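You operate a simulated robot arm through the tools that you are given. There is no shell and no other tool. Be economical: measure what you need, move in short steps, check, and stop when the job is done.

The job below is to be done with a simulated two-armed robot. You get a single attempt, and the scene is never put back.

JOB
Stick both spacer pads on the stack and lay the wall sample on them.
Fine: peel each pad off the liner and press it on: middle pad on the peg mark, end pad on the ratchet mark; sample last.

It is judged by the outcome, as a careful person would: the job done as asked, and still so three seconds after it is handed in. It fails if anything else is knocked over, pushed out of place, dropped, spilled or broken.

ROBOT AND FRAMES
Two 7-joint arms with two-finger parallel grippers on one trunk, on a base that drives. Base frame: it is fixed to the floor where the robot stands at the start and does not move with it; the origin is under the middle of the robot, x ahead of it, y to its left, z up. Units: m, degrees, N and s.
The left shoulder is at the start at [0.07, 0.163, 1.27], the right one opposite. With the tool pointing down near the work surface each hand reaches from about 0.28 to 0.86 m from the robot's upright axis, wherever it stands, measured 20 degrees to its own side. Places, roughly: liner end [0.5, -0.2, 0.8]; liner middle [0.5, -0.1, 0.8]; peg mark [0.8, 0.1, 0.9]; ratchet mark [0.8, -0.1, 0.9]; spacer tops [0.7, 0, 0.9]; wall sample [0.75, -1.25, 0.75]. Payload 3.43 kg a hand.
The tool frame of a hand sits at the grasp point between the pads (the TCP): z along the fingers, y along the line on which they close. The tips reach 0.034 m beyond it. Largest opening 0.128 m; finger width 0.024, thickness 0.012; the body of the gripper, 0.048 by 0.13 m, starts 0.096 m behind the TCP.
Orientation is told as [roll, pitch, yaw] about the base's x, y, z axes, in that order, counted from this pose: with the fingers straight down and closing along the base's y, the tool's x points along the base's -x, its y along +y and its z along -z.

CONTROLS
- The arms move only by the tool move_arm. It takes "left_rows", "right_rows" or both (then of equal length, played together; a hand with none holds still); each is a list of rows, each a list of 6 numbers: the shift along the base's x, y, z in m, then the turn, a rotation vector about the base's x, y, z in rad. In form: [[dx, dy, dz, wx, wy, wz], ...]. A call has 1 to 12 rows; each row shifts and turns the commanded pose from where the row before left it. "left_hand" and "right_hand" are, for a hand that has rows, the finger opening in m, from 0 to 0.128, set as the call begins (left out, the last holds). Each row takes 0.2 s and may step no farther than 0.05 m and 8.6 degrees from the row before; otherwise, or with a gripper value out of range, the whole call is refused. Where a pose cannot be reached the arm comes as near as it can. A force on the tool above 40 N (or 10 N above the force at the start of the call, whichever is more), or a blocked arm, ends the call early, and 0.2 s more pass. Each finger travels about 0.153 m/s and halts on what it meets, pressing with about 25 N; the grip force reading is that of the motor and also rises with nothing between the fingers. The clock runs only during rows and for 0.2 s after the last one: add rows that do not move to give the fingers time. The reply holds the time, the measured pose of the TCP, the force on the tool along the base axes, the opening and the grip force, in the units named above and with some noise, with the torque about the TCP (base axes, N m) and any sound that the robot's microphone picked up.
- Cameras (640 x 400 px; columns grow to the right, rows downward): "scene" is now at [0.1342, -0.0116, 1.4868]; the picture's right is [-0.15, -0.99, 0.00], its down [-0.67, 0.10, -0.74] and it looks along [0.73, -0.11, -0.67] (base axes); focal length 248 px, centre (320, 200). "left" rides on the left gripper at [0.076, 0.011, -0.16] in its tool frame; the picture's right is [-0.15, 0.99, 0.00], its down [-0.88, -0.13, -0.46] and it looks along [-0.45, -0.07, 0.89] (tool axes); focal length 234 px, centre (320, 200). "right" rides on the right gripper at [0.076, -0.011, -0.16] in its tool frame; the picture's right is [0.15, 0.99, 0.00], its down [-0.88, 0.13, -0.46] and it looks along [-0.45, 0.07, 0.89] (tool axes); focal length 234 px, centre (320, 200).
- grab_frame(camera): a new picture of that camera. No time passes.
- lift_body(by): slides the trunk up (or, below 0, down) by that many m; the arms and the scene camera ride with it, the base frame stays. It gives what a move gives, with no picture.
- steer(legs): drives the robot by 1 to 6 legs, each [ahead, left, turn to the left] in m, m and degrees, along the robot's own axes; the way and the turn of a leg run together, so that a leg with both is an arc; at most 1.5 m and 180 degrees a leg. The arms and the cameras ride along, it lands a little off, and it stops where it bumps. It gives what a move gives.
- head_to(pan, tilt): turns the head with the scene camera to pan (to the left, within 86 degrees either way) and tilt (down, from -29 to 69), counted from straight ahead of the robot. It gives what a move gives.
- point_at(camera, pixels): for up to 12 pixels [column, row] of the newest picture of that camera ("zoom" is the newest enlarged one), the place [x, y, z] in the base frame of the surface seen there, good to about 0.002 m. No time passes.
- close_up(camera, box): a new picture of the part [left, top, right, bottom] of that camera's present view, enlarged. No time passes.
- finish_job(): hands the job in; it is judged then, once.

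Work in short steps. Measure before you move; look again where a grasp or a placing could have gone wrong, and mend it. You have 80 turns and 62 pictures in all, those below and enlarged ones among them. Open the grippers and draw the arms clear of the work before you hand the job in, unless the task says otherwise; then end with one line.

The tools are called after "Request:" as a command line: name --argument value ..., lists and objects as JSON in quotes. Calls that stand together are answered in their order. move_arm: Moves the arms, as the interface text tells. Its arguments: {"type":"object","properties":{"left_rows":{"type":"array","items":{"type":"array","items":{"type":"number"}}},"left_hand":{"type":"number"},"right_rows":{"type":"array","items":{"type":"array","items":{"type":"number"}}},"right_hand":{"type":"number"}},"required":[]} The other tools are called the same way: lift_body (by) slides the trunk up or down; steer (legs) drives the base; head_to (pan, tilt) turns the head that bears the scene camera; grab_frame (camera) takes a picture; point_at (camera, pixels) gives the place of the surface under pixels of a picture; close_up (camera, box) takes an enlarged picture of a part of a camera's view; finish_job () hands the job in.

At the start:

```text
time: 0.0
left_ee_pos: [0.5524, 0.197, 1.1744]
left_orientation: [0.0, -0.1, 0.1]
left_contact_force: [-0.2, 0.2, 1.1]
left_moment: [0.0, 0.03, 0.01]
left_finger_gap: 0.1278
left_grip_force: 0.0
right_ee_pos: [0.4466, -0.2685, 1.2432]
right_orientation: [0.0, -0.1, 0.0]
right_contact_force: [-0.3, 0.2, -0.1]
right_moment: [0.0, -0.03, -0.01]
right_finger_gap: 0.128
right_grip_force: 0.1
trunk travel left (down, up): [-0.75, 0.19]
robot x, y, heading: [0.0021, 0.0003, -0.1]
head pan, tilt: [-8.8, 42.3]
```

scene: 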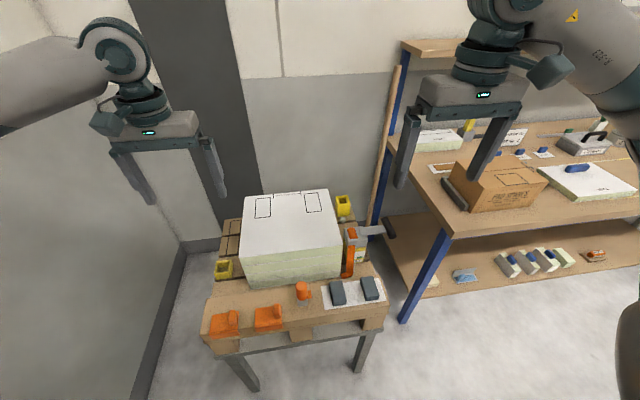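
right: 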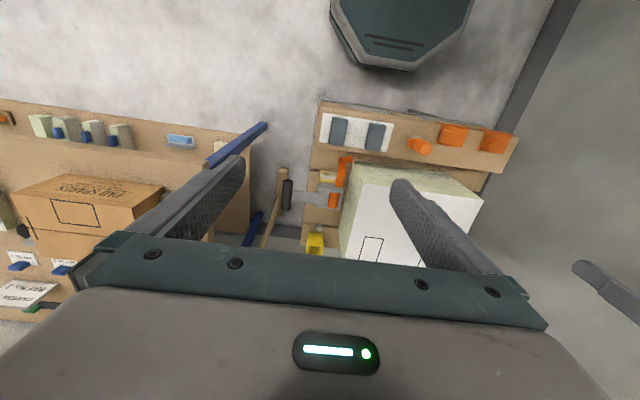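
left: 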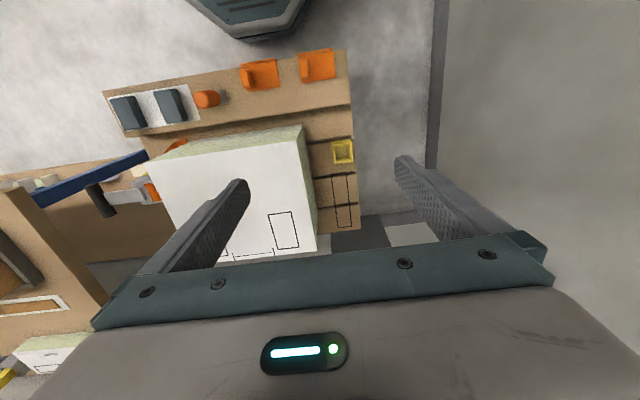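

The scene picture shows the stack with two marked outlines at about (262,207) and (313,202), and two pads on the liner at (338,292) and (371,288). I zoom in on these and on the bench first.

Request:
close_up --camera "scene" --box '[190, 170, 410, 350]'

Request:
close_up --camera "scene" --box '[380, 90, 640, 300]'

```text
2.22 times, centred on (300, 260) of scene
```

zoom: 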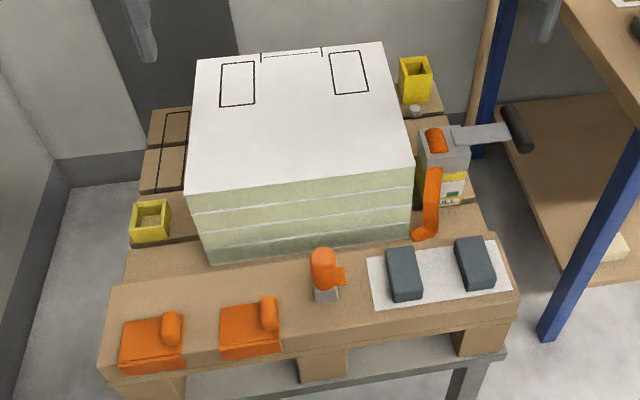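

```text
1.90 times, centred on (510, 195) of scene
```

zoom: 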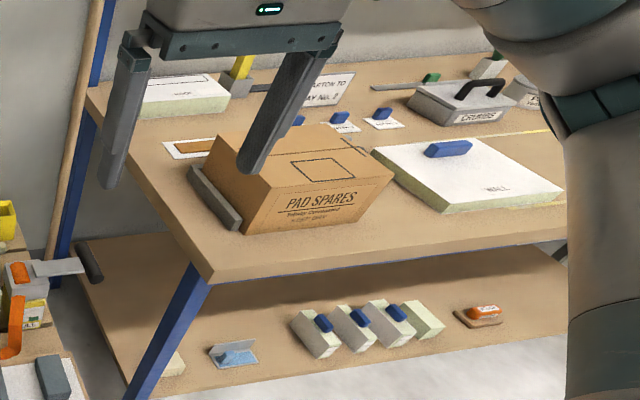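

I zoom in more on the pads and the marks to measure them.

Request:
close_up --camera "scene" --box '[280, 250, 400, 325]'

Request:
point_at --camera "scene" --pixels '[[255, 199], [270, 197], [271, 217], [256, 218], [304, 194], [319, 192], [322, 211], [308, 212], [242, 255], [340, 244], [243, 198], [330, 190]]'

Request:
point_at --camera "zoom" --pixels '[[265, 170], [325, 165], [345, 270], [290, 275], [435, 140], [495, 140], [520, 240], [465, 245], [300, 220], [470, 190], [400, 200], [120, 200]]'

```text
5.33 times, centred on (340, 288) of scene
```

zoom: 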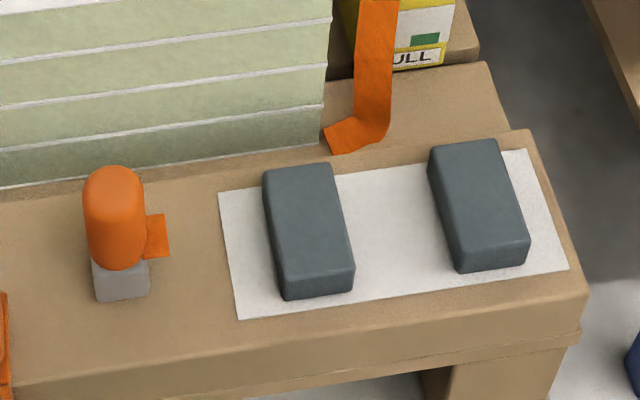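

```text
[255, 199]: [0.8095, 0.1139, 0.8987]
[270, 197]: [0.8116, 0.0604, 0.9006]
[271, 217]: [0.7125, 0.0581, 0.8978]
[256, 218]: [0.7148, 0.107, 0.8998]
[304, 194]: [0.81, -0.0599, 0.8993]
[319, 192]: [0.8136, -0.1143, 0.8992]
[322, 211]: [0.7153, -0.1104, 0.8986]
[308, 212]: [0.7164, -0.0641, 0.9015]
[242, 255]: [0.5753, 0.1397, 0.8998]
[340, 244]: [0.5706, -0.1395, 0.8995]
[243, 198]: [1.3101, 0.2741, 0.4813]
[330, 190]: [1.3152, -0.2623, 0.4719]
```

```text
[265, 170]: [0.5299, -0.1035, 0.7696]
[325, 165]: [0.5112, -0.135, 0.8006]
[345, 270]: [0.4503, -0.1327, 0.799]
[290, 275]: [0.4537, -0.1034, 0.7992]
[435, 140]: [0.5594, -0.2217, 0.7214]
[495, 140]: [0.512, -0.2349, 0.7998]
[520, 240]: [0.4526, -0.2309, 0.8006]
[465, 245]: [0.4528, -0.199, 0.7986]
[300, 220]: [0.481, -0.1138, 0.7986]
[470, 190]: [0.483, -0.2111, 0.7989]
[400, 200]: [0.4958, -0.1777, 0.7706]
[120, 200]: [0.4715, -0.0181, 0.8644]
```

The pads sit on the liner with tops at z≈0.799, the middle pad at y≈-0.119 and the end pad at y≈-0.217. I move the right hand to hover above the end pad and look with the wrist camera.

Request:
move_arm --right_rows '[[0.005, 0.007, -0.04, 0, 0, 0], [0.005, 0.007, -0.045, 0, 0, 0], [0.005, 0.007, -0.045, 0, 0, 0], [0.005, 0.007, -0.045, 0, 0, 0], [0.005, 0.007, -0.045, 0, 0, 0], [0.005, 0.007, -0.03, 0, 0, 0], [0.005, 0.007, -0.01, 0, 0, 0]]' --right_hand 0.09

Request:
grab_frame --camera "right"

Request:
close_up --camera "scene" --box '[230, 180, 350, 255]'

```text
time: 1.6
left_ee_pos: [0.5517, 0.1978, 1.1739]
left_orientation: [0.0, 0.0, 0.1]
left_contact_force: [0.0, 0.7, -0.5]
left_moment: [-0.02, 0.01, -0.01]
left_finger_gap: 0.1281
left_grip_force: 0.0
right_ee_pos: [0.4815, -0.2204, 0.9804]
right_orientation: [0.0, 0.0, 0.0]
right_contact_force: [-0.3, 0.9, 0.1]
right_moment: [-0.05, 0.01, 0.02]
right_finger_gap: 0.0901
right_grip_force: 0.1
trunk travel left (down, up): [-0.75, 0.19]
robot x, y, heading: [0.0013, 0.0033, -0.2]
head pan, tilt: [-8.8, 42.3]
```

```text
55 pictures are left
```

right: 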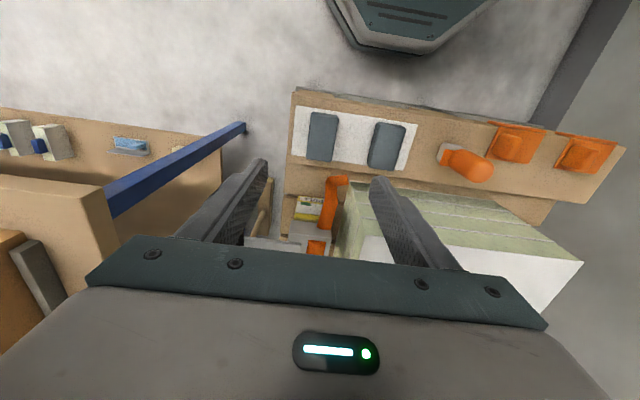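

```text
5.33 times, centred on (290, 218) of scene
```

zoom: 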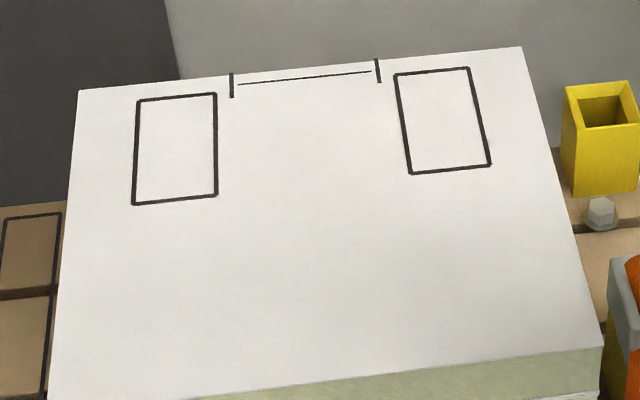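

I measure the marks in the zoom and the pads in the right wrist picture.

Request:
point_at --camera "zoom" --pixels '[[137, 100], [216, 94], [217, 196], [133, 204], [395, 75], [469, 68], [490, 164], [410, 174], [233, 85], [378, 70], [520, 49], [80, 92]]'

Request:
point_at --camera "right" --pixels '[[310, 115], [334, 117], [331, 158], [308, 155], [375, 124], [402, 128], [396, 166], [370, 164], [321, 135], [386, 145], [296, 150], [332, 205]]'

Request:
close_up --camera "right" --box '[280, 85, 440, 185]'

```text
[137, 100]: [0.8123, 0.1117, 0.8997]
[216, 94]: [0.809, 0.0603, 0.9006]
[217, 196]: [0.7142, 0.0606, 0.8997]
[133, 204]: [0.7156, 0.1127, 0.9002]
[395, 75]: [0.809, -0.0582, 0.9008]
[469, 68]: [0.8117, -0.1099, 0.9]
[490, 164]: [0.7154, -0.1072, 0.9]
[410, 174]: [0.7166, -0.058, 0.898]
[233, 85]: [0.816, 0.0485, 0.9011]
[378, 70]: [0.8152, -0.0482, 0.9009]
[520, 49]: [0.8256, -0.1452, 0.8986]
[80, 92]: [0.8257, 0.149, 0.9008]
```

```text
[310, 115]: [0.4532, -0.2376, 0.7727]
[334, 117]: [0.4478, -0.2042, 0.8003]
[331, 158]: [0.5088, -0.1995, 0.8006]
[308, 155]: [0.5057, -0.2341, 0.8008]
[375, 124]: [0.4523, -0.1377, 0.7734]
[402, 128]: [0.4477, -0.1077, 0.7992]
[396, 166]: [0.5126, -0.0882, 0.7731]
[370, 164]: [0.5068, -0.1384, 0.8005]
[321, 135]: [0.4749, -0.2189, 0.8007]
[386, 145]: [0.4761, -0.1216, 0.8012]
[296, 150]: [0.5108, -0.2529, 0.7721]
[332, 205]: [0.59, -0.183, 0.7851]
```

```text
4.00 times, centred on (360, 135) of right
```

zoom: 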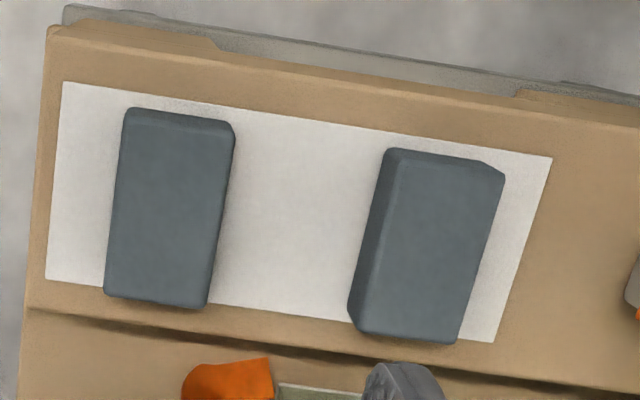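

I measure the pad edges in this enlarged picture.

Request:
point_at --camera "zoom" --pixels '[[130, 112], [228, 128], [204, 304], [110, 292], [397, 154], [500, 174], [454, 338], [365, 328], [118, 200], [220, 215], [380, 250], [475, 260]]'

Request:
point_at --camera "scene" --pixels '[[577, 168], [572, 170], [590, 166], [552, 160], [350, 262], [355, 235], [351, 231], [304, 285]]'

```text
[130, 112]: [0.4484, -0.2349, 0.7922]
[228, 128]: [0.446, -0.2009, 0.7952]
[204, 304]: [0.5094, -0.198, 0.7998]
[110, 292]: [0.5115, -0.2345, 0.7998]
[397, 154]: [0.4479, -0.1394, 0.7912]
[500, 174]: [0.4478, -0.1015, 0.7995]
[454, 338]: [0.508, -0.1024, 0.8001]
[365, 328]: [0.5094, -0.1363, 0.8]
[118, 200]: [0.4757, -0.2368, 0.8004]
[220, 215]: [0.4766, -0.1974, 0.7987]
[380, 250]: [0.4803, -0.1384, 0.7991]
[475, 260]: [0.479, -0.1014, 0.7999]
```

```text
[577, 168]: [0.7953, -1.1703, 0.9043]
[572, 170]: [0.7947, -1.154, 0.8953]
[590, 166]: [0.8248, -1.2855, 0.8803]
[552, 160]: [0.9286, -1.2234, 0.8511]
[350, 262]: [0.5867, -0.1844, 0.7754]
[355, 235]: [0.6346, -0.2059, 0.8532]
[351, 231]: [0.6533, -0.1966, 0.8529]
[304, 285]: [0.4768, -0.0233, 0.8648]
```

The pads measure about 0.040 × 0.068 × 0.028 m, with the end pad centred at (0.479, -0.217) and the middle pad at (0.479, -0.120). I lower the right hand onto the end pad and grip it.

Request:
move_arm --right_rows '[[-0.002, 0.003, -0.05, 0, 0, 0], [0, 0, -0.05, 0, 0, 0], [0, 0, -0.04, 0, 0, 0], [0, 0, -0.02, 0, 0, 0], [0, 0, -0.009, 0, 0, 0], [0, 0, 0, 0, 0, 0]]' --right_hand 0.07

Request:
grab_frame --camera "right"

```text
refused: row 1 steps farther than a row can; nothing moved
```

```text
52 pictures are left
```

right: 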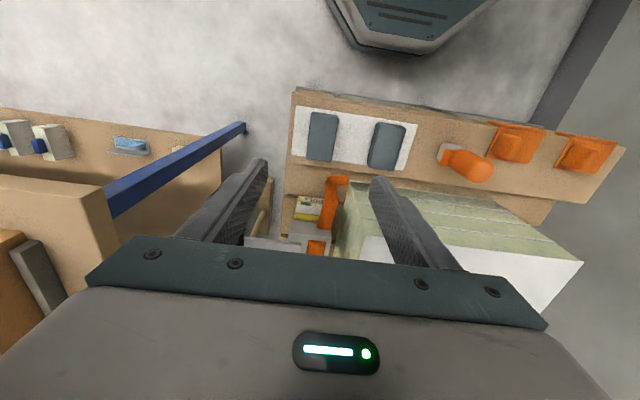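

The first row was slightly too long and the call was refused, so I reissue it with shorter rows.

Request:
move_arm --right_rows '[[-0.002, 0.003, -0.04, 0, 0, 0], [0, 0, -0.045, 0, 0, 0], [0, 0, -0.04, 0, 0, 0], [0, 0, -0.025, 0, 0, 0], [0, 0, -0.012, 0, 0, 0], [0, 0, -0.007, 0, 0, 0], [0, 0, 0, 0, 0, 0]]' --right_hand 0.07

Request:
grab_frame --camera "right"

```text
time: 3.2
left_ee_pos: [0.553, 0.1973, 1.1738]
left_orientation: [0.0, 0.1, 0.0]
left_contact_force: [-0.3, 0.3, 0.9]
left_moment: [0.01, 0.01, -0.01]
left_finger_gap: 0.1283
left_grip_force: 0.2
right_ee_pos: [0.4788, -0.2156, 0.8138]
right_orientation: [0.0, 0.0, 0.0]
right_contact_force: [0.4, -0.9, 0.1]
right_moment: [0.03, 0.02, -0.03]
right_finger_gap: 0.0698
right_grip_force: 0.0
trunk travel left (down, up): [-0.75, 0.19]
robot x, y, heading: [-0.0012, -0.0017, 0.2]
head pan, tilt: [-8.8, 42.3]
```

```text
51 pictures are left
```

right: 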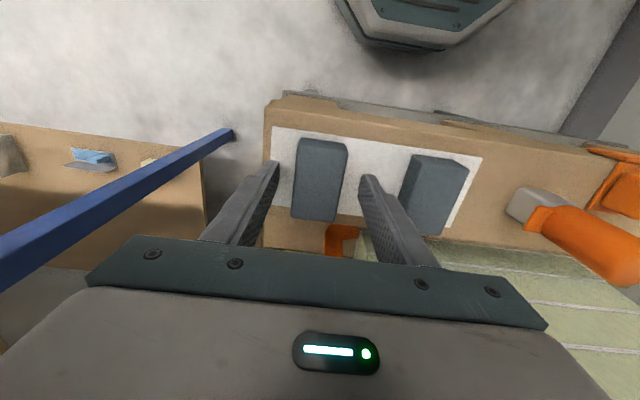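

The fingers straddle the end pad (left finger tip at (272,170), right at (368,185)). I close, check the gap, and hold.

Request:
move_arm --right_rows '[[0, 0, 0, 0, 0, 0], [0, 0, 0, 0, 0, 0], [0, 0, 0, 0, 0, 0]]' --right_hand 0.03

```text
time: 4.0
left_ee_pos: [0.553, 0.1976, 1.1737]
left_orientation: [0.0, 0.0, 0.1]
left_contact_force: [0.1, -0.4, -0.3]
left_moment: [-0.02, -0.05, 0.0]
left_finger_gap: 0.1283
left_grip_force: 0.0
right_ee_pos: [0.478, -0.2175, 0.8142]
right_orientation: [0.0, 0.0, 0.0]
right_contact_force: [-0.5, 0.2, 0.8]
right_moment: [0.01, -0.01, -0.02]
right_finger_gap: 0.0386
right_grip_force: 25.2
trunk travel left (down, up): [-0.75, 0.19]
robot x, y, heading: [-0.0027, 0.0009, -0.0]
head pan, tilt: [-8.8, 42.3]
heard: snap
```

The pad is gripped at 0.0386 m. I peel it by tilting the far end up about the near edge.

Request:
move_arm --right_rows '[[-0.0029, 0, 0.0023, 0, -0.07, 0], [-0.0029, 0, 0.0021, 0, -0.07, 0], [-0.0031, 0, 0.0018, 0, -0.07, 0], [-0.0032, 0, 0.0017, 0, -0.07, 0], [-0.0034, 0, 0.0014, 0, -0.07, 0], [-0.0034, 0, 0.0012, 0, -0.07, 0]]'

Request:
grab_frame --camera "right"

```text
time: 5.4
left_ee_pos: [0.5526, 0.1974, 1.1746]
left_orientation: [0.1, 0.0, 0.1]
left_contact_force: [0.2, 0.1, -0.2]
left_moment: [-0.03, -0.02, 0.01]
left_finger_gap: 0.128
left_grip_force: 0.1
right_ee_pos: [0.4605, -0.2169, 0.8253]
right_orientation: [0.0, -24.1, 0.0]
right_contact_force: [1.2, 0.8, -0.2]
right_moment: [0.0, 0.01, 0.01]
right_finger_gap: 0.038
right_grip_force: 25.4
trunk travel left (down, up): [-0.75, 0.19]
robot x, y, heading: [-0.0024, -0.0015, 0.3]
head pan, tilt: [-8.8, 42.3]
```

```text
50 pictures are left
```

right: 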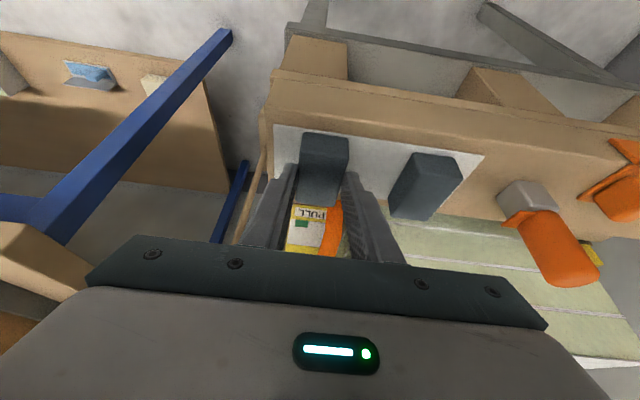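

The pad has tilted with the hand while the liner stays flat. I lift it clear and level it again.

Request:
move_arm --right_rows '[[0, 0, 0.01, 0, 0, 0], [0, 0, 0.03, 0, 0, 0], [0.003, 0, 0.04, 0, 0.07, 0], [0.003, 0, 0.04, 0, 0.07, 0], [0.003, 0, 0.03, 0, 0.07, 0], [0.003, 0, 0.02, 0, 0.07, 0], [0.003, 0, 0, 0, 0.07, 0], [0.003, 0, 0, 0, 0.07, 0], [0, 0, 0, 0, 0, 0]]'

Request:
grab_frame --camera "right"

Request:
grab_frame --camera "scene"

```text
time: 7.4
left_ee_pos: [0.552, 0.1976, 1.1721]
left_orientation: [0.0, 0.0, 0.1]
left_contact_force: [0.2, 0.5, 0.0]
left_moment: [0.03, 0.0, -0.03]
left_finger_gap: 0.1283
left_grip_force: 0.1
right_ee_pos: [0.4786, -0.2163, 0.996]
right_orientation: [0.1, 0.1, 0.0]
right_contact_force: [-0.4, -0.2, 0.3]
right_moment: [-0.03, 0.01, 0.03]
right_finger_gap: 0.0385
right_grip_force: 24.9
trunk travel left (down, up): [-0.75, 0.19]
robot x, y, heading: [-0.0002, 0.0021, -0.2]
head pan, tilt: [-8.8, 42.3]
```

```text
49 pictures are left
```

right: 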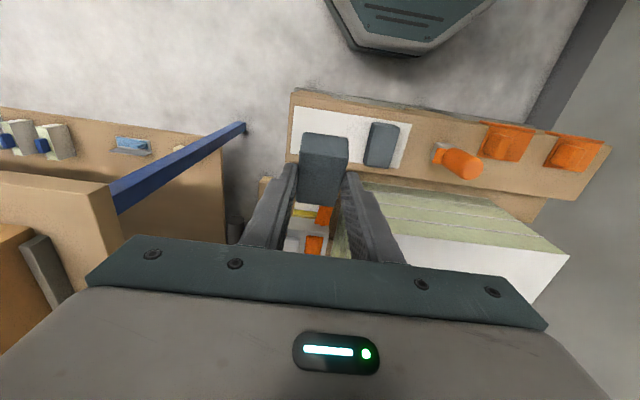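

```text
48 pictures are left
```

scene: 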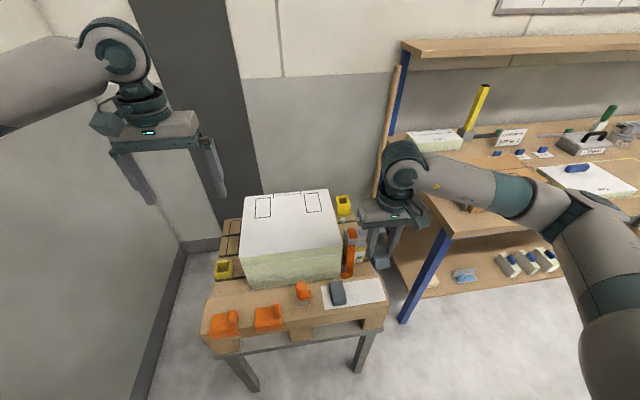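

The pad has come cleanly off the liner, with its bottom about 0.042 m below the TCP. I carry it above the ratchet mark centre (0.763, -0.084).

Request:
move_arm --right_rows '[[0.0355, 0.0165, 0, 0, 0, 0], [0.0355, 0.0165, 0, 0, 0, 0], [0.0355, 0.0165, 0, 0, 0, 0], [0.0355, 0.0165, 0, 0, 0, 0], [0.0355, 0.0165, 0, 0, 0, 0], [0.0355, 0.0165, 0, 0, 0, 0], [0.0355, 0.0165, 0, 0, 0, 0], [0.0355, 0.0165, 0, 0, 0, 0], [0, 0, -0.02, 0, 0, 0], [0, 0, 0, 0, 0, 0]]'

Request:
grab_frame --camera "right"

Request:
close_up --camera "scene" --box '[230, 170, 390, 270]'

```text
time: 9.6
left_ee_pos: [0.552, 0.1967, 1.1732]
left_orientation: [0.0, 0.0, 0.0]
left_contact_force: [0.4, 0.4, -0.4]
left_moment: [0.0, 0.0, 0.0]
left_finger_gap: 0.1282
left_grip_force: 0.0
right_ee_pos: [0.7605, -0.0833, 0.9758]
right_orientation: [0.1, 0.0, -0.1]
right_contact_force: [0.0, -0.4, 0.2]
right_moment: [-0.03, -0.01, 0.01]
right_finger_gap: 0.0382
right_grip_force: 25.3
trunk travel left (down, up): [-0.75, 0.19]
robot x, y, heading: [-0.0011, 0.0002, 0.1]
head pan, tilt: [-8.8, 42.3]
```

```text
47 pictures are left
```

right: 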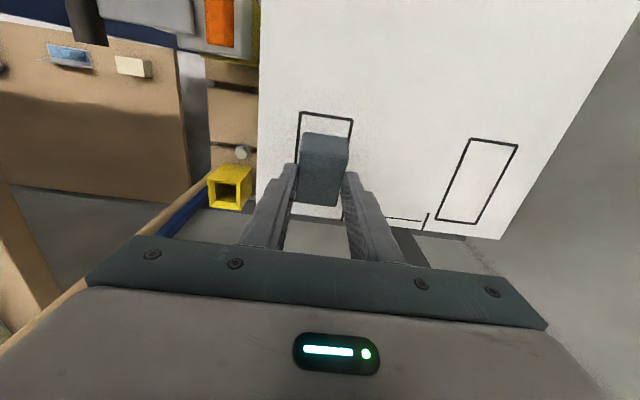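

```text
4.00 times, centred on (310, 220) of scene
```

zoom: 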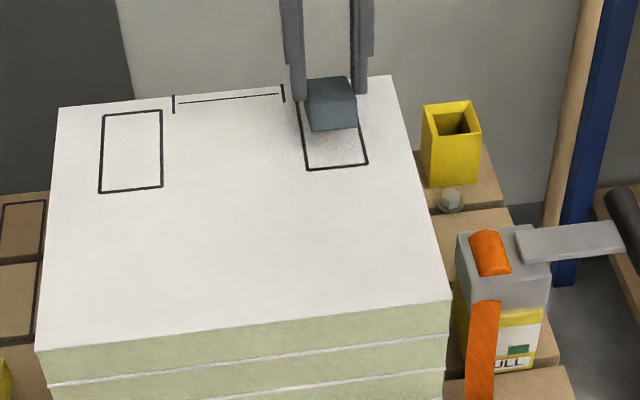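

The pad hovers about over the mark; I check pad and mark edges in the right picture before pressing.

Request:
point_at --camera "right" --pixels '[[300, 113], [352, 120], [306, 140], [345, 142], [305, 165], [342, 168], [470, 140], [516, 146], [478, 222], [438, 218]]'

```text
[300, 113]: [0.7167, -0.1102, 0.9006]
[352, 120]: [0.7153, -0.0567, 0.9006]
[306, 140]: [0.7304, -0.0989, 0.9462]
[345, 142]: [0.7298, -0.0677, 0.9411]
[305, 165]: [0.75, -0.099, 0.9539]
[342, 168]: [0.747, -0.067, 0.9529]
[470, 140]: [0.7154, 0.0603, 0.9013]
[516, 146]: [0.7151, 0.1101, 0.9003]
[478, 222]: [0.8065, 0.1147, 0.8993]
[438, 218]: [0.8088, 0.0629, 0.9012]
```

Pad centre is (0.763, -0.083), well centred on the mark. I lower and press it on.

Request:
move_arm --right_rows '[[0, 0, -0.02, 0, 0, 0], [0, 0, -0.01, 0, 0, 0], [0, 0, -0.004, 0, 0, 0], [0, 0, -0.003, 0, 0, 0], [0, 0, -0.002, 0, 0, 0], [0, 0, 0, 0, 0, 0], [0, 0, 0, 0, 0, 0]]'

```text
time: 11.2
left_ee_pos: [0.5506, 0.1979, 1.174]
left_orientation: [0.0, -0.1, 0.1]
left_contact_force: [0.0, 0.0, 0.9]
left_moment: [0.01, 0.04, 0.0]
left_finger_gap: 0.1279
left_grip_force: 0.0
right_ee_pos: [0.7618, -0.0839, 0.9375]
right_orientation: [-0.1, -0.1, 0.0]
right_contact_force: [-2.9, 3.1, 14.1]
right_moment: [0.06, -0.25, 0.07]
right_finger_gap: 0.0387
right_grip_force: 25.7
trunk travel left (down, up): [-0.75, 0.19]
robot x, y, heading: [-0.0019, -0.0019, 0.0]
head pan, tilt: [-8.8, 42.3]
```

Contact at 14 N; I press a few millimetres more for a firm stick.

Request:
move_arm --right_rows '[[0, 0, -0.003, 0, 0, 0], [0, 0, -0.003, 0, 0, 0], [0, 0, 0, 0, 0, 0], [0, 0, 0, 0, 0, 0], [0, 0, 0, 0, 0, 0], [0, 0, 0, 0, 0, 0]]'

```text
time: 12.6
left_ee_pos: [0.5482, 0.1984, 1.1748]
left_orientation: [-0.1, -0.2, 0.0]
left_contact_force: [-0.3, -0.8, 0.0]
left_moment: [0.0, 0.01, -0.01]
left_finger_gap: 0.1278
left_grip_force: 0.1
right_ee_pos: [0.7611, -0.0846, 0.935]
right_orientation: [0.0, -0.3, 0.0]
right_contact_force: [4.3, 1.3, 34.5]
right_moment: [0.0, 0.03, -0.03]
right_finger_gap: 0.0386
right_grip_force: 25.0
trunk travel left (down, up): [-0.75, 0.19]
robot x, y, heading: [0.0003, -0.0018, 0.1]
head pan, tilt: [-8.8, 42.3]
```

It was pressed with 34 N. I ease off, open, and lift away back toward the middle pad.

Request:
move_arm --right_rows '[[0, 0, 0.004, 0, 0, 0], [0, 0, 0.003, 0, 0, 0]]'

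Request:
move_arm --right_rows '[[0, 0, 0, 0, 0, 0], [0, 0, 0, 0, 0, 0], [0, 0, 0.02, 0, 0, 0], [0, 0, 0.04, 0, 0, 0], [-0.04, -0.005, 0.02, 0, 0, 0], [-0.045, -0.005, 0, 0, 0, 0], [-0.045, -0.005, 0, 0, 0, 0]]' --right_hand 0.07

Request:
close_up --camera "scene" --box '[230, 170, 390, 270]'

```text
time: 13.2
left_ee_pos: [0.5508, 0.1984, 1.1736]
left_orientation: [0.0, 0.0, 0.0]
left_contact_force: [-0.2, 0.0, 0.3]
left_moment: [0.0, -0.02, 0.0]
left_finger_gap: 0.1283
left_grip_force: 0.0
right_ee_pos: [0.7596, -0.0845, 0.9343]
right_orientation: [-0.1, 0.2, -0.1]
right_contact_force: [0.2, 1.8, 5.5]
right_moment: [0.08, -0.17, 0.04]
right_finger_gap: 0.0387
right_grip_force: 24.6
trunk travel left (down, up): [-0.75, 0.19]
robot x, y, heading: [0.0012, -0.002, 0.1]
head pan, tilt: [-8.8, 42.3]
```

```text
time: 14.8
left_ee_pos: [0.5507, 0.1954, 1.1739]
left_orientation: [0.0, -0.1, 0.1]
left_contact_force: [0.7, -0.1, 0.1]
left_moment: [-0.01, -0.01, 0.02]
left_finger_gap: 0.1281
left_grip_force: 0.0
right_ee_pos: [0.6313, -0.1002, 1.0177]
right_orientation: [0.1, 0.1, 0.1]
right_contact_force: [-0.3, -0.4, 0.4]
right_moment: [0.0, 0.0, -0.02]
right_finger_gap: 0.07
right_grip_force: 0.0
trunk travel left (down, up): [-0.75, 0.19]
robot x, y, heading: [-0.0016, 0.0026, 0.1]
head pan, tilt: [-8.8, 42.3]
```

```text
4.00 times, centred on (310, 220) of scene
```

zoom: 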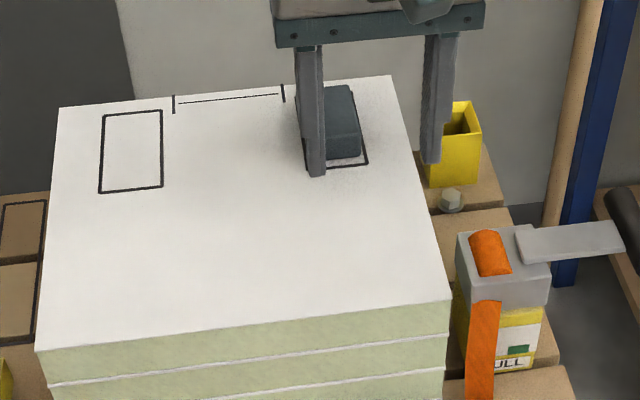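

The end pad stays on the mark. Now I move the right hand to the middle pad at (0.479, -0.120) and descend around it.

Request:
move_arm --right_rows '[[-0.04, -0.005, 0, 0, 0, 0], [-0.04, -0.005, 0, 0, 0, 0], [-0.04, -0.005, 0, 0, 0, 0], [-0.0325, -0.005, -0.02, 0, 0, 0], [0, 0, -0.045, 0, 0, 0], [0, 0, -0.045, 0, 0, 0], [0, 0, -0.045, 0, 0, 0], [0, 0, -0.03, 0, 0, 0], [0, 0, -0.012, 0, 0, 0], [0, 0, -0.006, 0, 0, 0], [0, 0, 0, 0, 0, 0]]' --right_hand 0.07

Request:
grab_frame --camera "right"

```text
time: 17.2
left_ee_pos: [0.5531, 0.1978, 1.1737]
left_orientation: [0.0, 0.0, 0.1]
left_contact_force: [-1.1, 0.6, -0.7]
left_moment: [0.0, 0.02, 0.01]
left_finger_gap: 0.1278
left_grip_force: 0.0
right_ee_pos: [0.4789, -0.1204, 0.8135]
right_orientation: [0.0, -0.1, 0.0]
right_contact_force: [-0.1, 0.2, 0.2]
right_moment: [-0.01, -0.01, 0.02]
right_finger_gap: 0.0698
right_grip_force: 0.0
trunk travel left (down, up): [-0.75, 0.19]
robot x, y, heading: [0.0001, 0.0002, 0.0]
head pan, tilt: [-8.8, 42.3]
```

```text
44 pictures are left
```

right: 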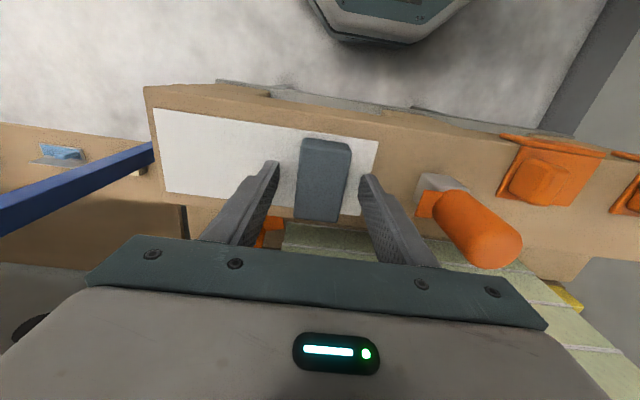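

The fingers straddle the middle pad (around (323,180)). I grip it and peel as before.

Request:
move_arm --right_rows '[[0, 0, 0, 0, 0, 0], [0, 0, 0, 0, 0, 0], [0, 0, 0, 0, 0, 0], [-0.0029, 0, 0.0023, 0, -0.07, 0], [-0.0029, 0, 0.0021, 0, -0.07, 0], [-0.0031, 0, 0.0018, 0, -0.07, 0], [-0.0032, 0, 0.0017, 0, -0.07, 0], [-0.0034, 0, 0.0014, 0, -0.07, 0], [-0.0034, 0, 0.0012, 0, -0.07, 0], [0, 0, 0.01, 0, 0, 0]]' --right_hand 0.03

Request:
move_arm --right_rows '[[0, 0, 0.03, 0, 0, 0], [0.003, 0, 0.04, 0, 0.07, 0], [0.003, 0, 0.04, 0, 0.07, 0], [0.003, 0, 0.03, 0, 0.07, 0], [0.003, 0, 0.02, 0, 0.07, 0], [0.003, 0, 0, 0, 0.07, 0], [0.003, 0, 0, 0, 0.07, 0], [0, 0, 0, 0, 0, 0]]'

Request:
grab_frame --camera "right"

```text
time: 19.4
left_ee_pos: [0.5518, 0.1977, 1.1731]
left_orientation: [0.0, -0.1, 0.0]
left_contact_force: [0.3, -0.5, 0.6]
left_moment: [0.02, -0.01, -0.02]
left_finger_gap: 0.128
left_grip_force: 0.0
right_ee_pos: [0.4602, -0.1205, 0.834]
right_orientation: [0.0, -24.1, 0.0]
right_contact_force: [0.4, -0.1, -0.2]
right_moment: [-0.01, 0.01, 0.0]
right_finger_gap: 0.0386
right_grip_force: 25.3
trunk travel left (down, up): [-0.75, 0.19]
robot x, y, heading: [-0.0011, 0.0017, 0.1]
head pan, tilt: [-8.8, 42.3]
heard: snap
```

```text
time: 21.2
left_ee_pos: [0.5537, 0.1973, 1.1741]
left_orientation: [0.0, 0.0, 0.1]
left_contact_force: [1.6, 0.4, -0.3]
left_moment: [0.02, 0.0, -0.01]
left_finger_gap: 0.128
left_grip_force: 0.1
right_ee_pos: [0.4788, -0.1218, 0.9934]
right_orientation: [0.0, -0.1, 0.0]
right_contact_force: [-0.5, -0.1, -0.3]
right_moment: [-0.05, 0.01, 0.0]
right_finger_gap: 0.0388
right_grip_force: 25.2
trunk travel left (down, up): [-0.75, 0.19]
robot x, y, heading: [0.0003, 0.0039, -0.2]
head pan, tilt: [-8.8, 42.3]
```

```text
43 pictures are left
```

right: 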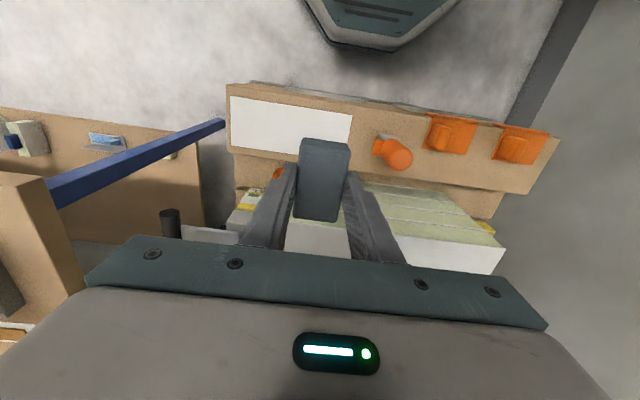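

The liner is empty and the second pad is held. I carry it above the peg mark (0.763, 0.086), drawing the left hand back a little for clearance.

Request:
move_arm --right_rows '[[0.035, 0.026, 0, 0, 0, 0], [0.035, 0.026, 0, 0, 0, 0], [0.035, 0.026, 0, 0, 0, 0], [0.035, 0.026, 0, 0, 0, 0], [0.035, 0.026, 0, 0, 0, 0], [0.035, 0.026, 0, 0, 0, 0], [0.035, 0.026, 0, 0, 0, 0], [0.038, 0.026, 0, 0, 0, 0], [0, 0, -0.018, 0, 0, 0], [0, 0, 0, 0, 0, 0]]' --left_rows '[[-0.01, 0.005, 0.01, 0, 0, 0], [-0.01, 0.005, 0.01, 0, 0, 0], [-0.01, 0.005, 0.01, 0, 0, 0], [-0.01, 0.005, 0.01, 0, 0, 0], [-0.01, 0.005, 0.01, 0, 0, 0], [-0.01, 0.005, 0.01, 0, 0, 0], [-0.01, 0.005, 0.01, 0, 0, 0], [-0.01, 0.005, 0.01, 0, 0, 0], [0, 0, 0, 0, 0, 0], [0, 0, 0, 0, 0, 0]]'

Request:
grab_frame --camera "right"

```text
time: 23.4
left_ee_pos: [0.4742, 0.236, 1.2528]
left_orientation: [0.0, 0.0, 0.0]
left_contact_force: [-0.1, -0.4, -0.1]
left_moment: [0.02, 0.03, -0.01]
left_finger_gap: 0.128
left_grip_force: 0.1
right_ee_pos: [0.7617, 0.0868, 0.9751]
right_orientation: [0.1, 0.0, 0.1]
right_contact_force: [-0.1, -0.2, -0.4]
right_moment: [0.04, -0.01, -0.05]
right_finger_gap: 0.039
right_grip_force: 25.0
trunk travel left (down, up): [-0.75, 0.19]
robot x, y, heading: [-0.0011, -0.0016, 0.4]
head pan, tilt: [-8.8, 42.3]
```

```text
42 pictures are left
```

right: 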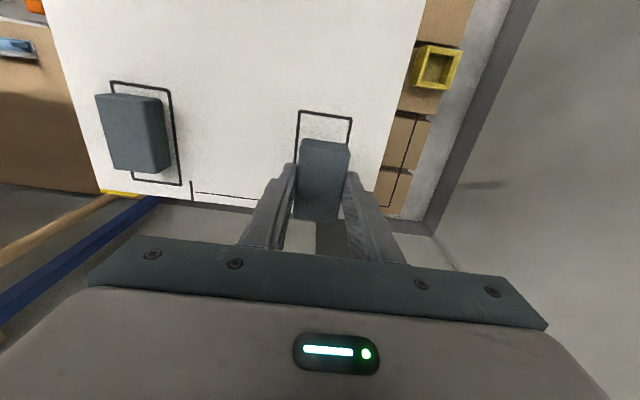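

The hover looks right; I check the edges of both pads and marks numerically.

Request:
point_at --camera "right" --pixels '[[300, 112], [351, 119], [306, 145], [345, 148], [306, 165], [344, 168], [104, 98], [158, 103], [166, 164], [115, 166], [111, 83], [171, 92]]'

```text
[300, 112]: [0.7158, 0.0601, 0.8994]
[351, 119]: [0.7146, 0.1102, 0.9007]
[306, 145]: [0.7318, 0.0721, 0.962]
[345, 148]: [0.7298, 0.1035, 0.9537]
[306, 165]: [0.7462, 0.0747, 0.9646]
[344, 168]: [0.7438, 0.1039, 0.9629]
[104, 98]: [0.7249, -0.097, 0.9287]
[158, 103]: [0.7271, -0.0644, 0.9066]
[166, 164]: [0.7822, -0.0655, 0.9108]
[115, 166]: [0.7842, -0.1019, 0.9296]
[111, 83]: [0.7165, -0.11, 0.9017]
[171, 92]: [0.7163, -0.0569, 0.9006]
```

Well centred (mark y 0.060–0.112, pad about 0.067–0.107). I lower and press.

Request:
move_arm --right_rows '[[0, -0.001, -0.02, 0, 0, 0], [0, 0, -0.01, 0, 0, 0], [0, 0, -0.004, 0, 0, 0], [0, 0, -0.003, 0, 0, 0], [0, 0, -0.002, 0, 0, 0], [0, 0, 0, 0, 0, 0], [0, 0, 0, 0, 0, 0]]'

Request:
move_arm --right_rows '[[0, 0, -0.002, 0, 0, 0], [0, 0, -0.003, 0, 0, 0], [0, 0, 0, 0, 0, 0], [0, 0, 0, 0, 0, 0], [0, 0, 0, 0, 0, 0], [0, 0, 0, 0, 0, 0]]'

```text
time: 25.0
left_ee_pos: [0.4724, 0.2383, 1.2526]
left_orientation: [0.0, -0.1, 0.2]
left_contact_force: [-0.4, 0.5, 0.2]
left_moment: [-0.02, 0.0, 0.03]
left_finger_gap: 0.128
left_grip_force: 0.0
right_ee_pos: [0.757, 0.0874, 0.9377]
right_orientation: [0.0, -0.2, 0.1]
right_contact_force: [3.8, 0.3, 17.3]
right_moment: [0.03, -0.19, 0.0]
right_finger_gap: 0.0388
right_grip_force: 24.7
right hand out of reach, approached as far as the arm can: row 4
trunk travel left (down, up): [-0.75, 0.19]
robot x, y, heading: [-0.0038, 0.0033, 0.3]
head pan, tilt: [-8.8, 42.3]
```

```text
time: 26.4
left_ee_pos: [0.4721, 0.2377, 1.2531]
left_orientation: [0.1, -0.2, 0.2]
left_contact_force: [0.1, 0.5, -0.1]
left_moment: [-0.01, 0.01, 0.0]
left_finger_gap: 0.1278
left_grip_force: 0.1
right_ee_pos: [0.7555, 0.0872, 0.9339]
right_orientation: [0.0, 0.0, -0.1]
right_contact_force: [0.4, 1.9, 15.7]
right_moment: [0.05, -0.04, 0.02]
right_finger_gap: 0.0386
right_grip_force: 25.4
trunk travel left (down, up): [-0.75, 0.19]
robot x, y, heading: [-0.0001, 0.0018, 0.1]
head pan, tilt: [-8.8, 42.3]
```

The reach limit pulled x slightly back to about 0.757, still inside the mark. I press a bit more for the same force as on the first pad.

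Request:
move_arm --right_rows '[[0, 0, -0.003, 0, 0, 0], [0, 0, -0.002, 0, 0, 0], [0, 0, 0, 0, 0, 0], [0, 0, 0, 0, 0, 0], [0, 0, 0, 0, 0, 0], [0, 0, 0, 0, 0, 0]]'

Request:
grab_frame --camera "right"

```text
time: 27.2
left_ee_pos: [0.4723, 0.2365, 1.2535]
left_orientation: [-0.1, 0.0, 0.2]
left_contact_force: [0.4, -1.3, 0.1]
left_moment: [0.04, 0.01, 0.0]
left_finger_gap: 0.1281
left_grip_force: 0.0
right_ee_pos: [0.7587, 0.0871, 0.9341]
right_orientation: [0.1, -0.4, 0.0]
right_contact_force: [-8.6, -1.5, 19.7]
right_moment: [-0.38, 0.65, -0.18]
right_finger_gap: 0.0385
right_grip_force: 24.7
trunk travel left (down, up): [-0.75, 0.19]
robot x, y, heading: [-0.0009, -0.0019, -0.2]
head pan, tilt: [-8.8, 42.3]
stopped in row 3 (right hand): the force on the tool passed its limit at 41 N (the readings are from after the stop); the commanded pose is now the measured one
```

```text
41 pictures are left
```

right: 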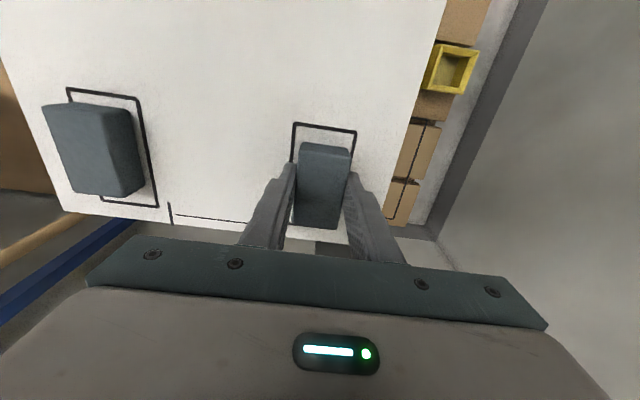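

Pressed with up to 41 N; the pad sits inside its mark. I ease off, open and lift away.

Request:
move_arm --right_rows '[[0, 0, 0.003, 0, 0, 0], [0, 0, 0.001, 0, 0, 0]]'

Request:
move_arm --right_rows '[[0, 0, 0, 0, 0, 0], [0, 0, 0, 0, 0, 0], [0, 0, 0.02, 0, 0, 0], [0, 0, 0.04, 0, 0, 0], [-0.03, -0.02, 0.03, 0, 0, 0], [-0.035, -0.035, 0, 0, 0, 0], [-0.035, -0.035, 0, 0, 0, 0], [-0.035, -0.035, 0, 0, 0, 0], [-0.035, -0.035, 0, 0, 0, 0], [-0.03, -0.035, 0.01, 0, 0, 0], [-0.03, -0.035, 0.02, 0, 0, 0], [-0.01, -0.03, 0.03, 0, 0, 0]]' --right_hand 0.064

Request:
close_up --camera "scene" --box '[210, 170, 370, 270]'

Request:
grab_frame --camera "scene"

```text
time: 27.8
left_ee_pos: [0.473, 0.2361, 1.2518]
left_orientation: [0.1, 0.1, 0.1]
left_contact_force: [0.3, -0.3, 0.2]
left_moment: [0.02, 0.0, 0.01]
left_finger_gap: 0.128
left_grip_force: 0.0
right_ee_pos: [0.7596, 0.0855, 0.934]
right_orientation: [0.0, -0.3, 0.0]
right_contact_force: [0.4, -0.5, 1.7]
right_moment: [-0.01, 0.06, 0.0]
right_finger_gap: 0.0386
right_grip_force: 24.9
trunk travel left (down, up): [-0.75, 0.19]
robot x, y, heading: [0.002, 0.0015, 0.3]
head pan, tilt: [-8.8, 42.3]
```

```text
refused: row 11 steps farther than a row can; nothing moved
```

```text
4.00 times, centred on (290, 220) of scene
```

zoom: 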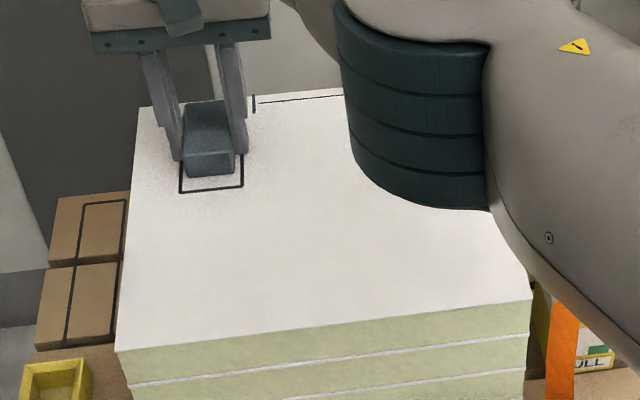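

```text
39 pictures are left
```

scene: 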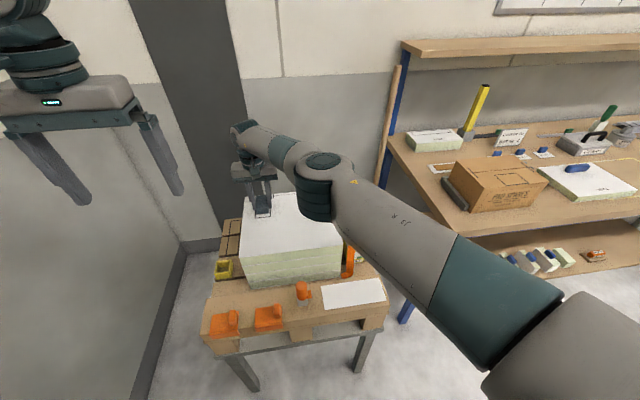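

The last row was too long, so nothing moved. I open and lift away with shorter rows.

Request:
move_arm --right_rows '[[0, 0, 0, 0, 0, 0], [0, 0, 0, 0, 0, 0], [0, 0, 0.02, 0, 0, 0], [0, 0, 0.04, 0, 0, 0], [-0.03, -0.02, 0.03, 0, 0, 0], [-0.033, -0.033, 0, 0, 0, 0], [-0.033, -0.033, 0, 0, 0, 0], [-0.033, -0.033, 0, 0, 0, 0], [-0.033, -0.033, 0, 0, 0, 0], [-0.03, -0.033, 0.01, 0, 0, 0], [-0.03, -0.033, 0.015, 0, 0, 0], [-0.01, -0.03, 0.03, 0, 0, 0]]' --right_hand 0.064

Request:
close_up --camera "scene" --box '[210, 170, 370, 270]'

Request:
close_up --camera "scene" --box '[480, 90, 640, 240]'

```text
time: 30.4
left_ee_pos: [0.4725, 0.2357, 1.2541]
left_orientation: [0.0, 0.0, 0.0]
left_contact_force: [-0.2, -0.5, -0.3]
left_moment: [0.0, 0.0, -0.01]
left_finger_gap: 0.1283
left_grip_force: 0.1
right_ee_pos: [0.5251, -0.1637, 1.0806]
right_orientation: [0.1, -0.2, 0.1]
right_contact_force: [-0.4, -0.4, 0.4]
right_moment: [0.01, -0.03, -0.01]
right_finger_gap: 0.0639
right_grip_force: 0.2
trunk travel left (down, up): [-0.75, 0.19]
robot x, y, heading: [-0.0004, -0.0025, -0.1]
head pan, tilt: [-8.8, 42.3]
```

```text
4.00 times, centred on (290, 220) of scene
```

zoom: 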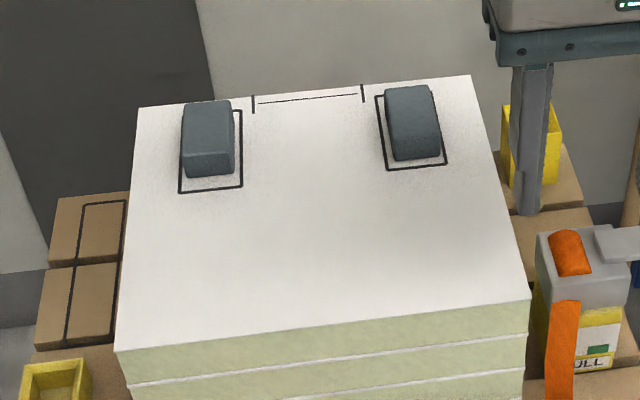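

```text
2.67 times, centred on (560, 165) of scene
```

zoom: 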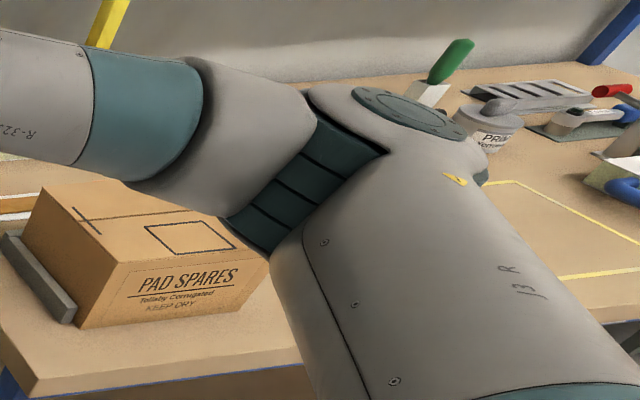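

Both pads sit inside their marks. I raise the right hand back to its starting pose and turn the head right to study the wall sample.

Request:
move_arm --right_rows '[[-0.02, -0.025, 0.035, 0, 0, 0], [-0.02, -0.025, 0.035, 0, 0, 0], [-0.02, -0.025, 0.035, 0, 0, 0], [-0.02, -0.025, 0.035, 0, 0, 0], [-0.02, -0.02, 0.03, 0, 0, 0]]'

Request:
head_to --pan -60 --tilt 35

Request:
grab_frame --camera "scene"

```text
time: 31.6
left_ee_pos: [0.4717, 0.2354, 1.2536]
left_orientation: [0.0, -0.1, 0.2]
left_contact_force: [-1.3, -0.2, 0.0]
left_moment: [-0.01, -0.01, -0.02]
left_finger_gap: 0.128
left_grip_force: 0.1
right_ee_pos: [0.4252, -0.2801, 1.2479]
right_orientation: [0.0, -0.3, 0.0]
right_contact_force: [-1.0, 0.7, 0.4]
right_moment: [-0.03, -0.07, 0.0]
right_finger_gap: 0.064
right_grip_force: 0.2
trunk travel left (down, up): [-0.75, 0.19]
robot x, y, heading: [0.0012, -0.0009, -0.2]
head pan, tilt: [-8.8, 42.3]
```

```text
time: 32.8
left_ee_pos: [0.4733, 0.2368, 1.2528]
left_orientation: [0.0, 0.0, 0.2]
left_contact_force: [-0.6, -0.7, 0.4]
left_moment: [-0.02, 0.02, 0.01]
left_finger_gap: 0.1282
left_grip_force: 0.2
right_ee_pos: [0.4288, -0.2805, 1.2475]
right_orientation: [0.1, -0.4, 0.0]
right_contact_force: [0.4, -1.3, -0.2]
right_moment: [-0.02, -0.02, -0.01]
right_finger_gap: 0.064
right_grip_force: 0.0
trunk travel left (down, up): [-0.75, 0.19]
robot x, y, heading: [-0.0026, 0.0002, 0.1]
head pan, tilt: [-60.0, 35.0]
```

```text
36 pictures are left
```

scene: 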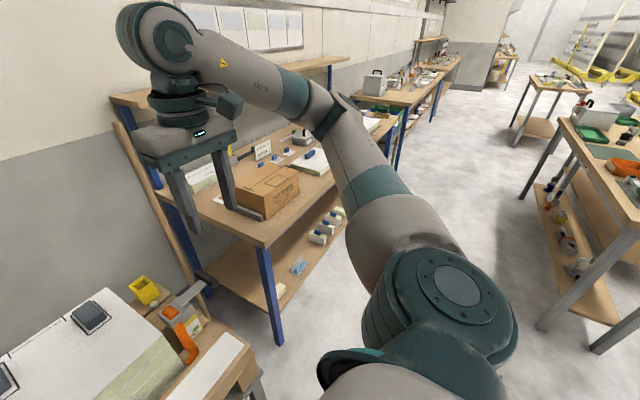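

I measure the bench's front edge, box and sample before driving.

Request:
point_at --camera "scene" --pixels '[[266, 244], [330, 190], [265, 205], [272, 180], [310, 155], [325, 165], [310, 240], [280, 340], [560, 330], [300, 140], [420, 130], [600, 350]]'

Request:
close_up --camera "scene" --box '[200, 110, 360, 210]'

```text
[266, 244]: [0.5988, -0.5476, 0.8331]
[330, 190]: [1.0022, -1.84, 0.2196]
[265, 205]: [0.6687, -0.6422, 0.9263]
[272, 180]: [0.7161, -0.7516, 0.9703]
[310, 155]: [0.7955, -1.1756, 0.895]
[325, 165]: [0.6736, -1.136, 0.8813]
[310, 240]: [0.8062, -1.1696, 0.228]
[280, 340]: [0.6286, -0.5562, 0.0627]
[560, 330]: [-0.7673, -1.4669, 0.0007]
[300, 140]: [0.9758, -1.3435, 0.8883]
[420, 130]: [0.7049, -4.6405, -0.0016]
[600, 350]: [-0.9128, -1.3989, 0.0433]
```

```text
4.00 times, centred on (280, 160) of scene
```

zoom: 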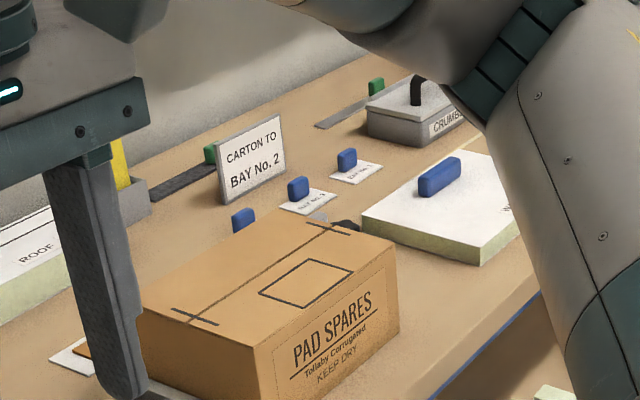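

The bench front is at x≈0.60, its top at z≈0.83, and the sample is around (0.8, -1.2). I drive 1.1 m to the right and look.

Request:
steer --legs '[[0, -1.1, 0]]'

Request:
head_to --pan -5 --tilt 45

Request:
grab_frame --camera "scene"

```text
time: 38.4
left_ee_pos: [0.4714, -0.8667, 1.2532]
left_orientation: [0.0, 0.0, -0.3]
left_contact_force: [-0.2, -0.1, -0.2]
left_moment: [-0.01, 0.01, 0.02]
left_finger_gap: 0.1281
left_grip_force: 0.0
right_ee_pos: [0.4217, -1.3828, 1.2488]
right_orientation: [0.1, -0.3, -0.4]
right_contact_force: [-0.7, -0.6, 0.0]
right_moment: [0.03, -0.03, -0.01]
right_finger_gap: 0.0639
right_grip_force: 0.1
trunk travel left (down, up): [-0.75, 0.19]
robot x, y, heading: [-0.0042, -1.0974, -0.2]
head pan, tilt: [-60.0, 35.0]
```

```text
time: 39.7
left_ee_pos: [0.4708, -0.8669, 1.2526]
left_orientation: [0.0, 0.0, -0.4]
left_contact_force: [0.4, 0.3, 0.0]
left_moment: [0.03, 0.0, -0.01]
left_finger_gap: 0.1278
left_grip_force: 0.0
right_ee_pos: [0.4203, -1.3851, 1.2473]
right_orientation: [0.1, -0.3, -0.5]
right_contact_force: [0.0, -0.3, 0.0]
right_moment: [-0.06, -0.02, 0.02]
right_finger_gap: 0.0639
right_grip_force: 0.0
trunk travel left (down, up): [-0.75, 0.19]
robot x, y, heading: [-0.0064, -1.0991, -0.4]
head pan, tilt: [-5.0, 45.0]
```

```text
34 pictures are left
```

scene: 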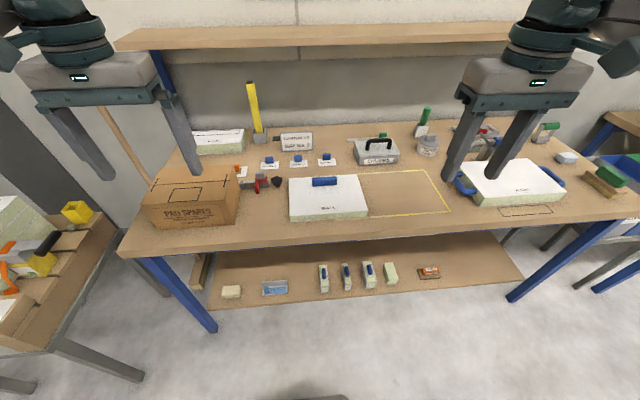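

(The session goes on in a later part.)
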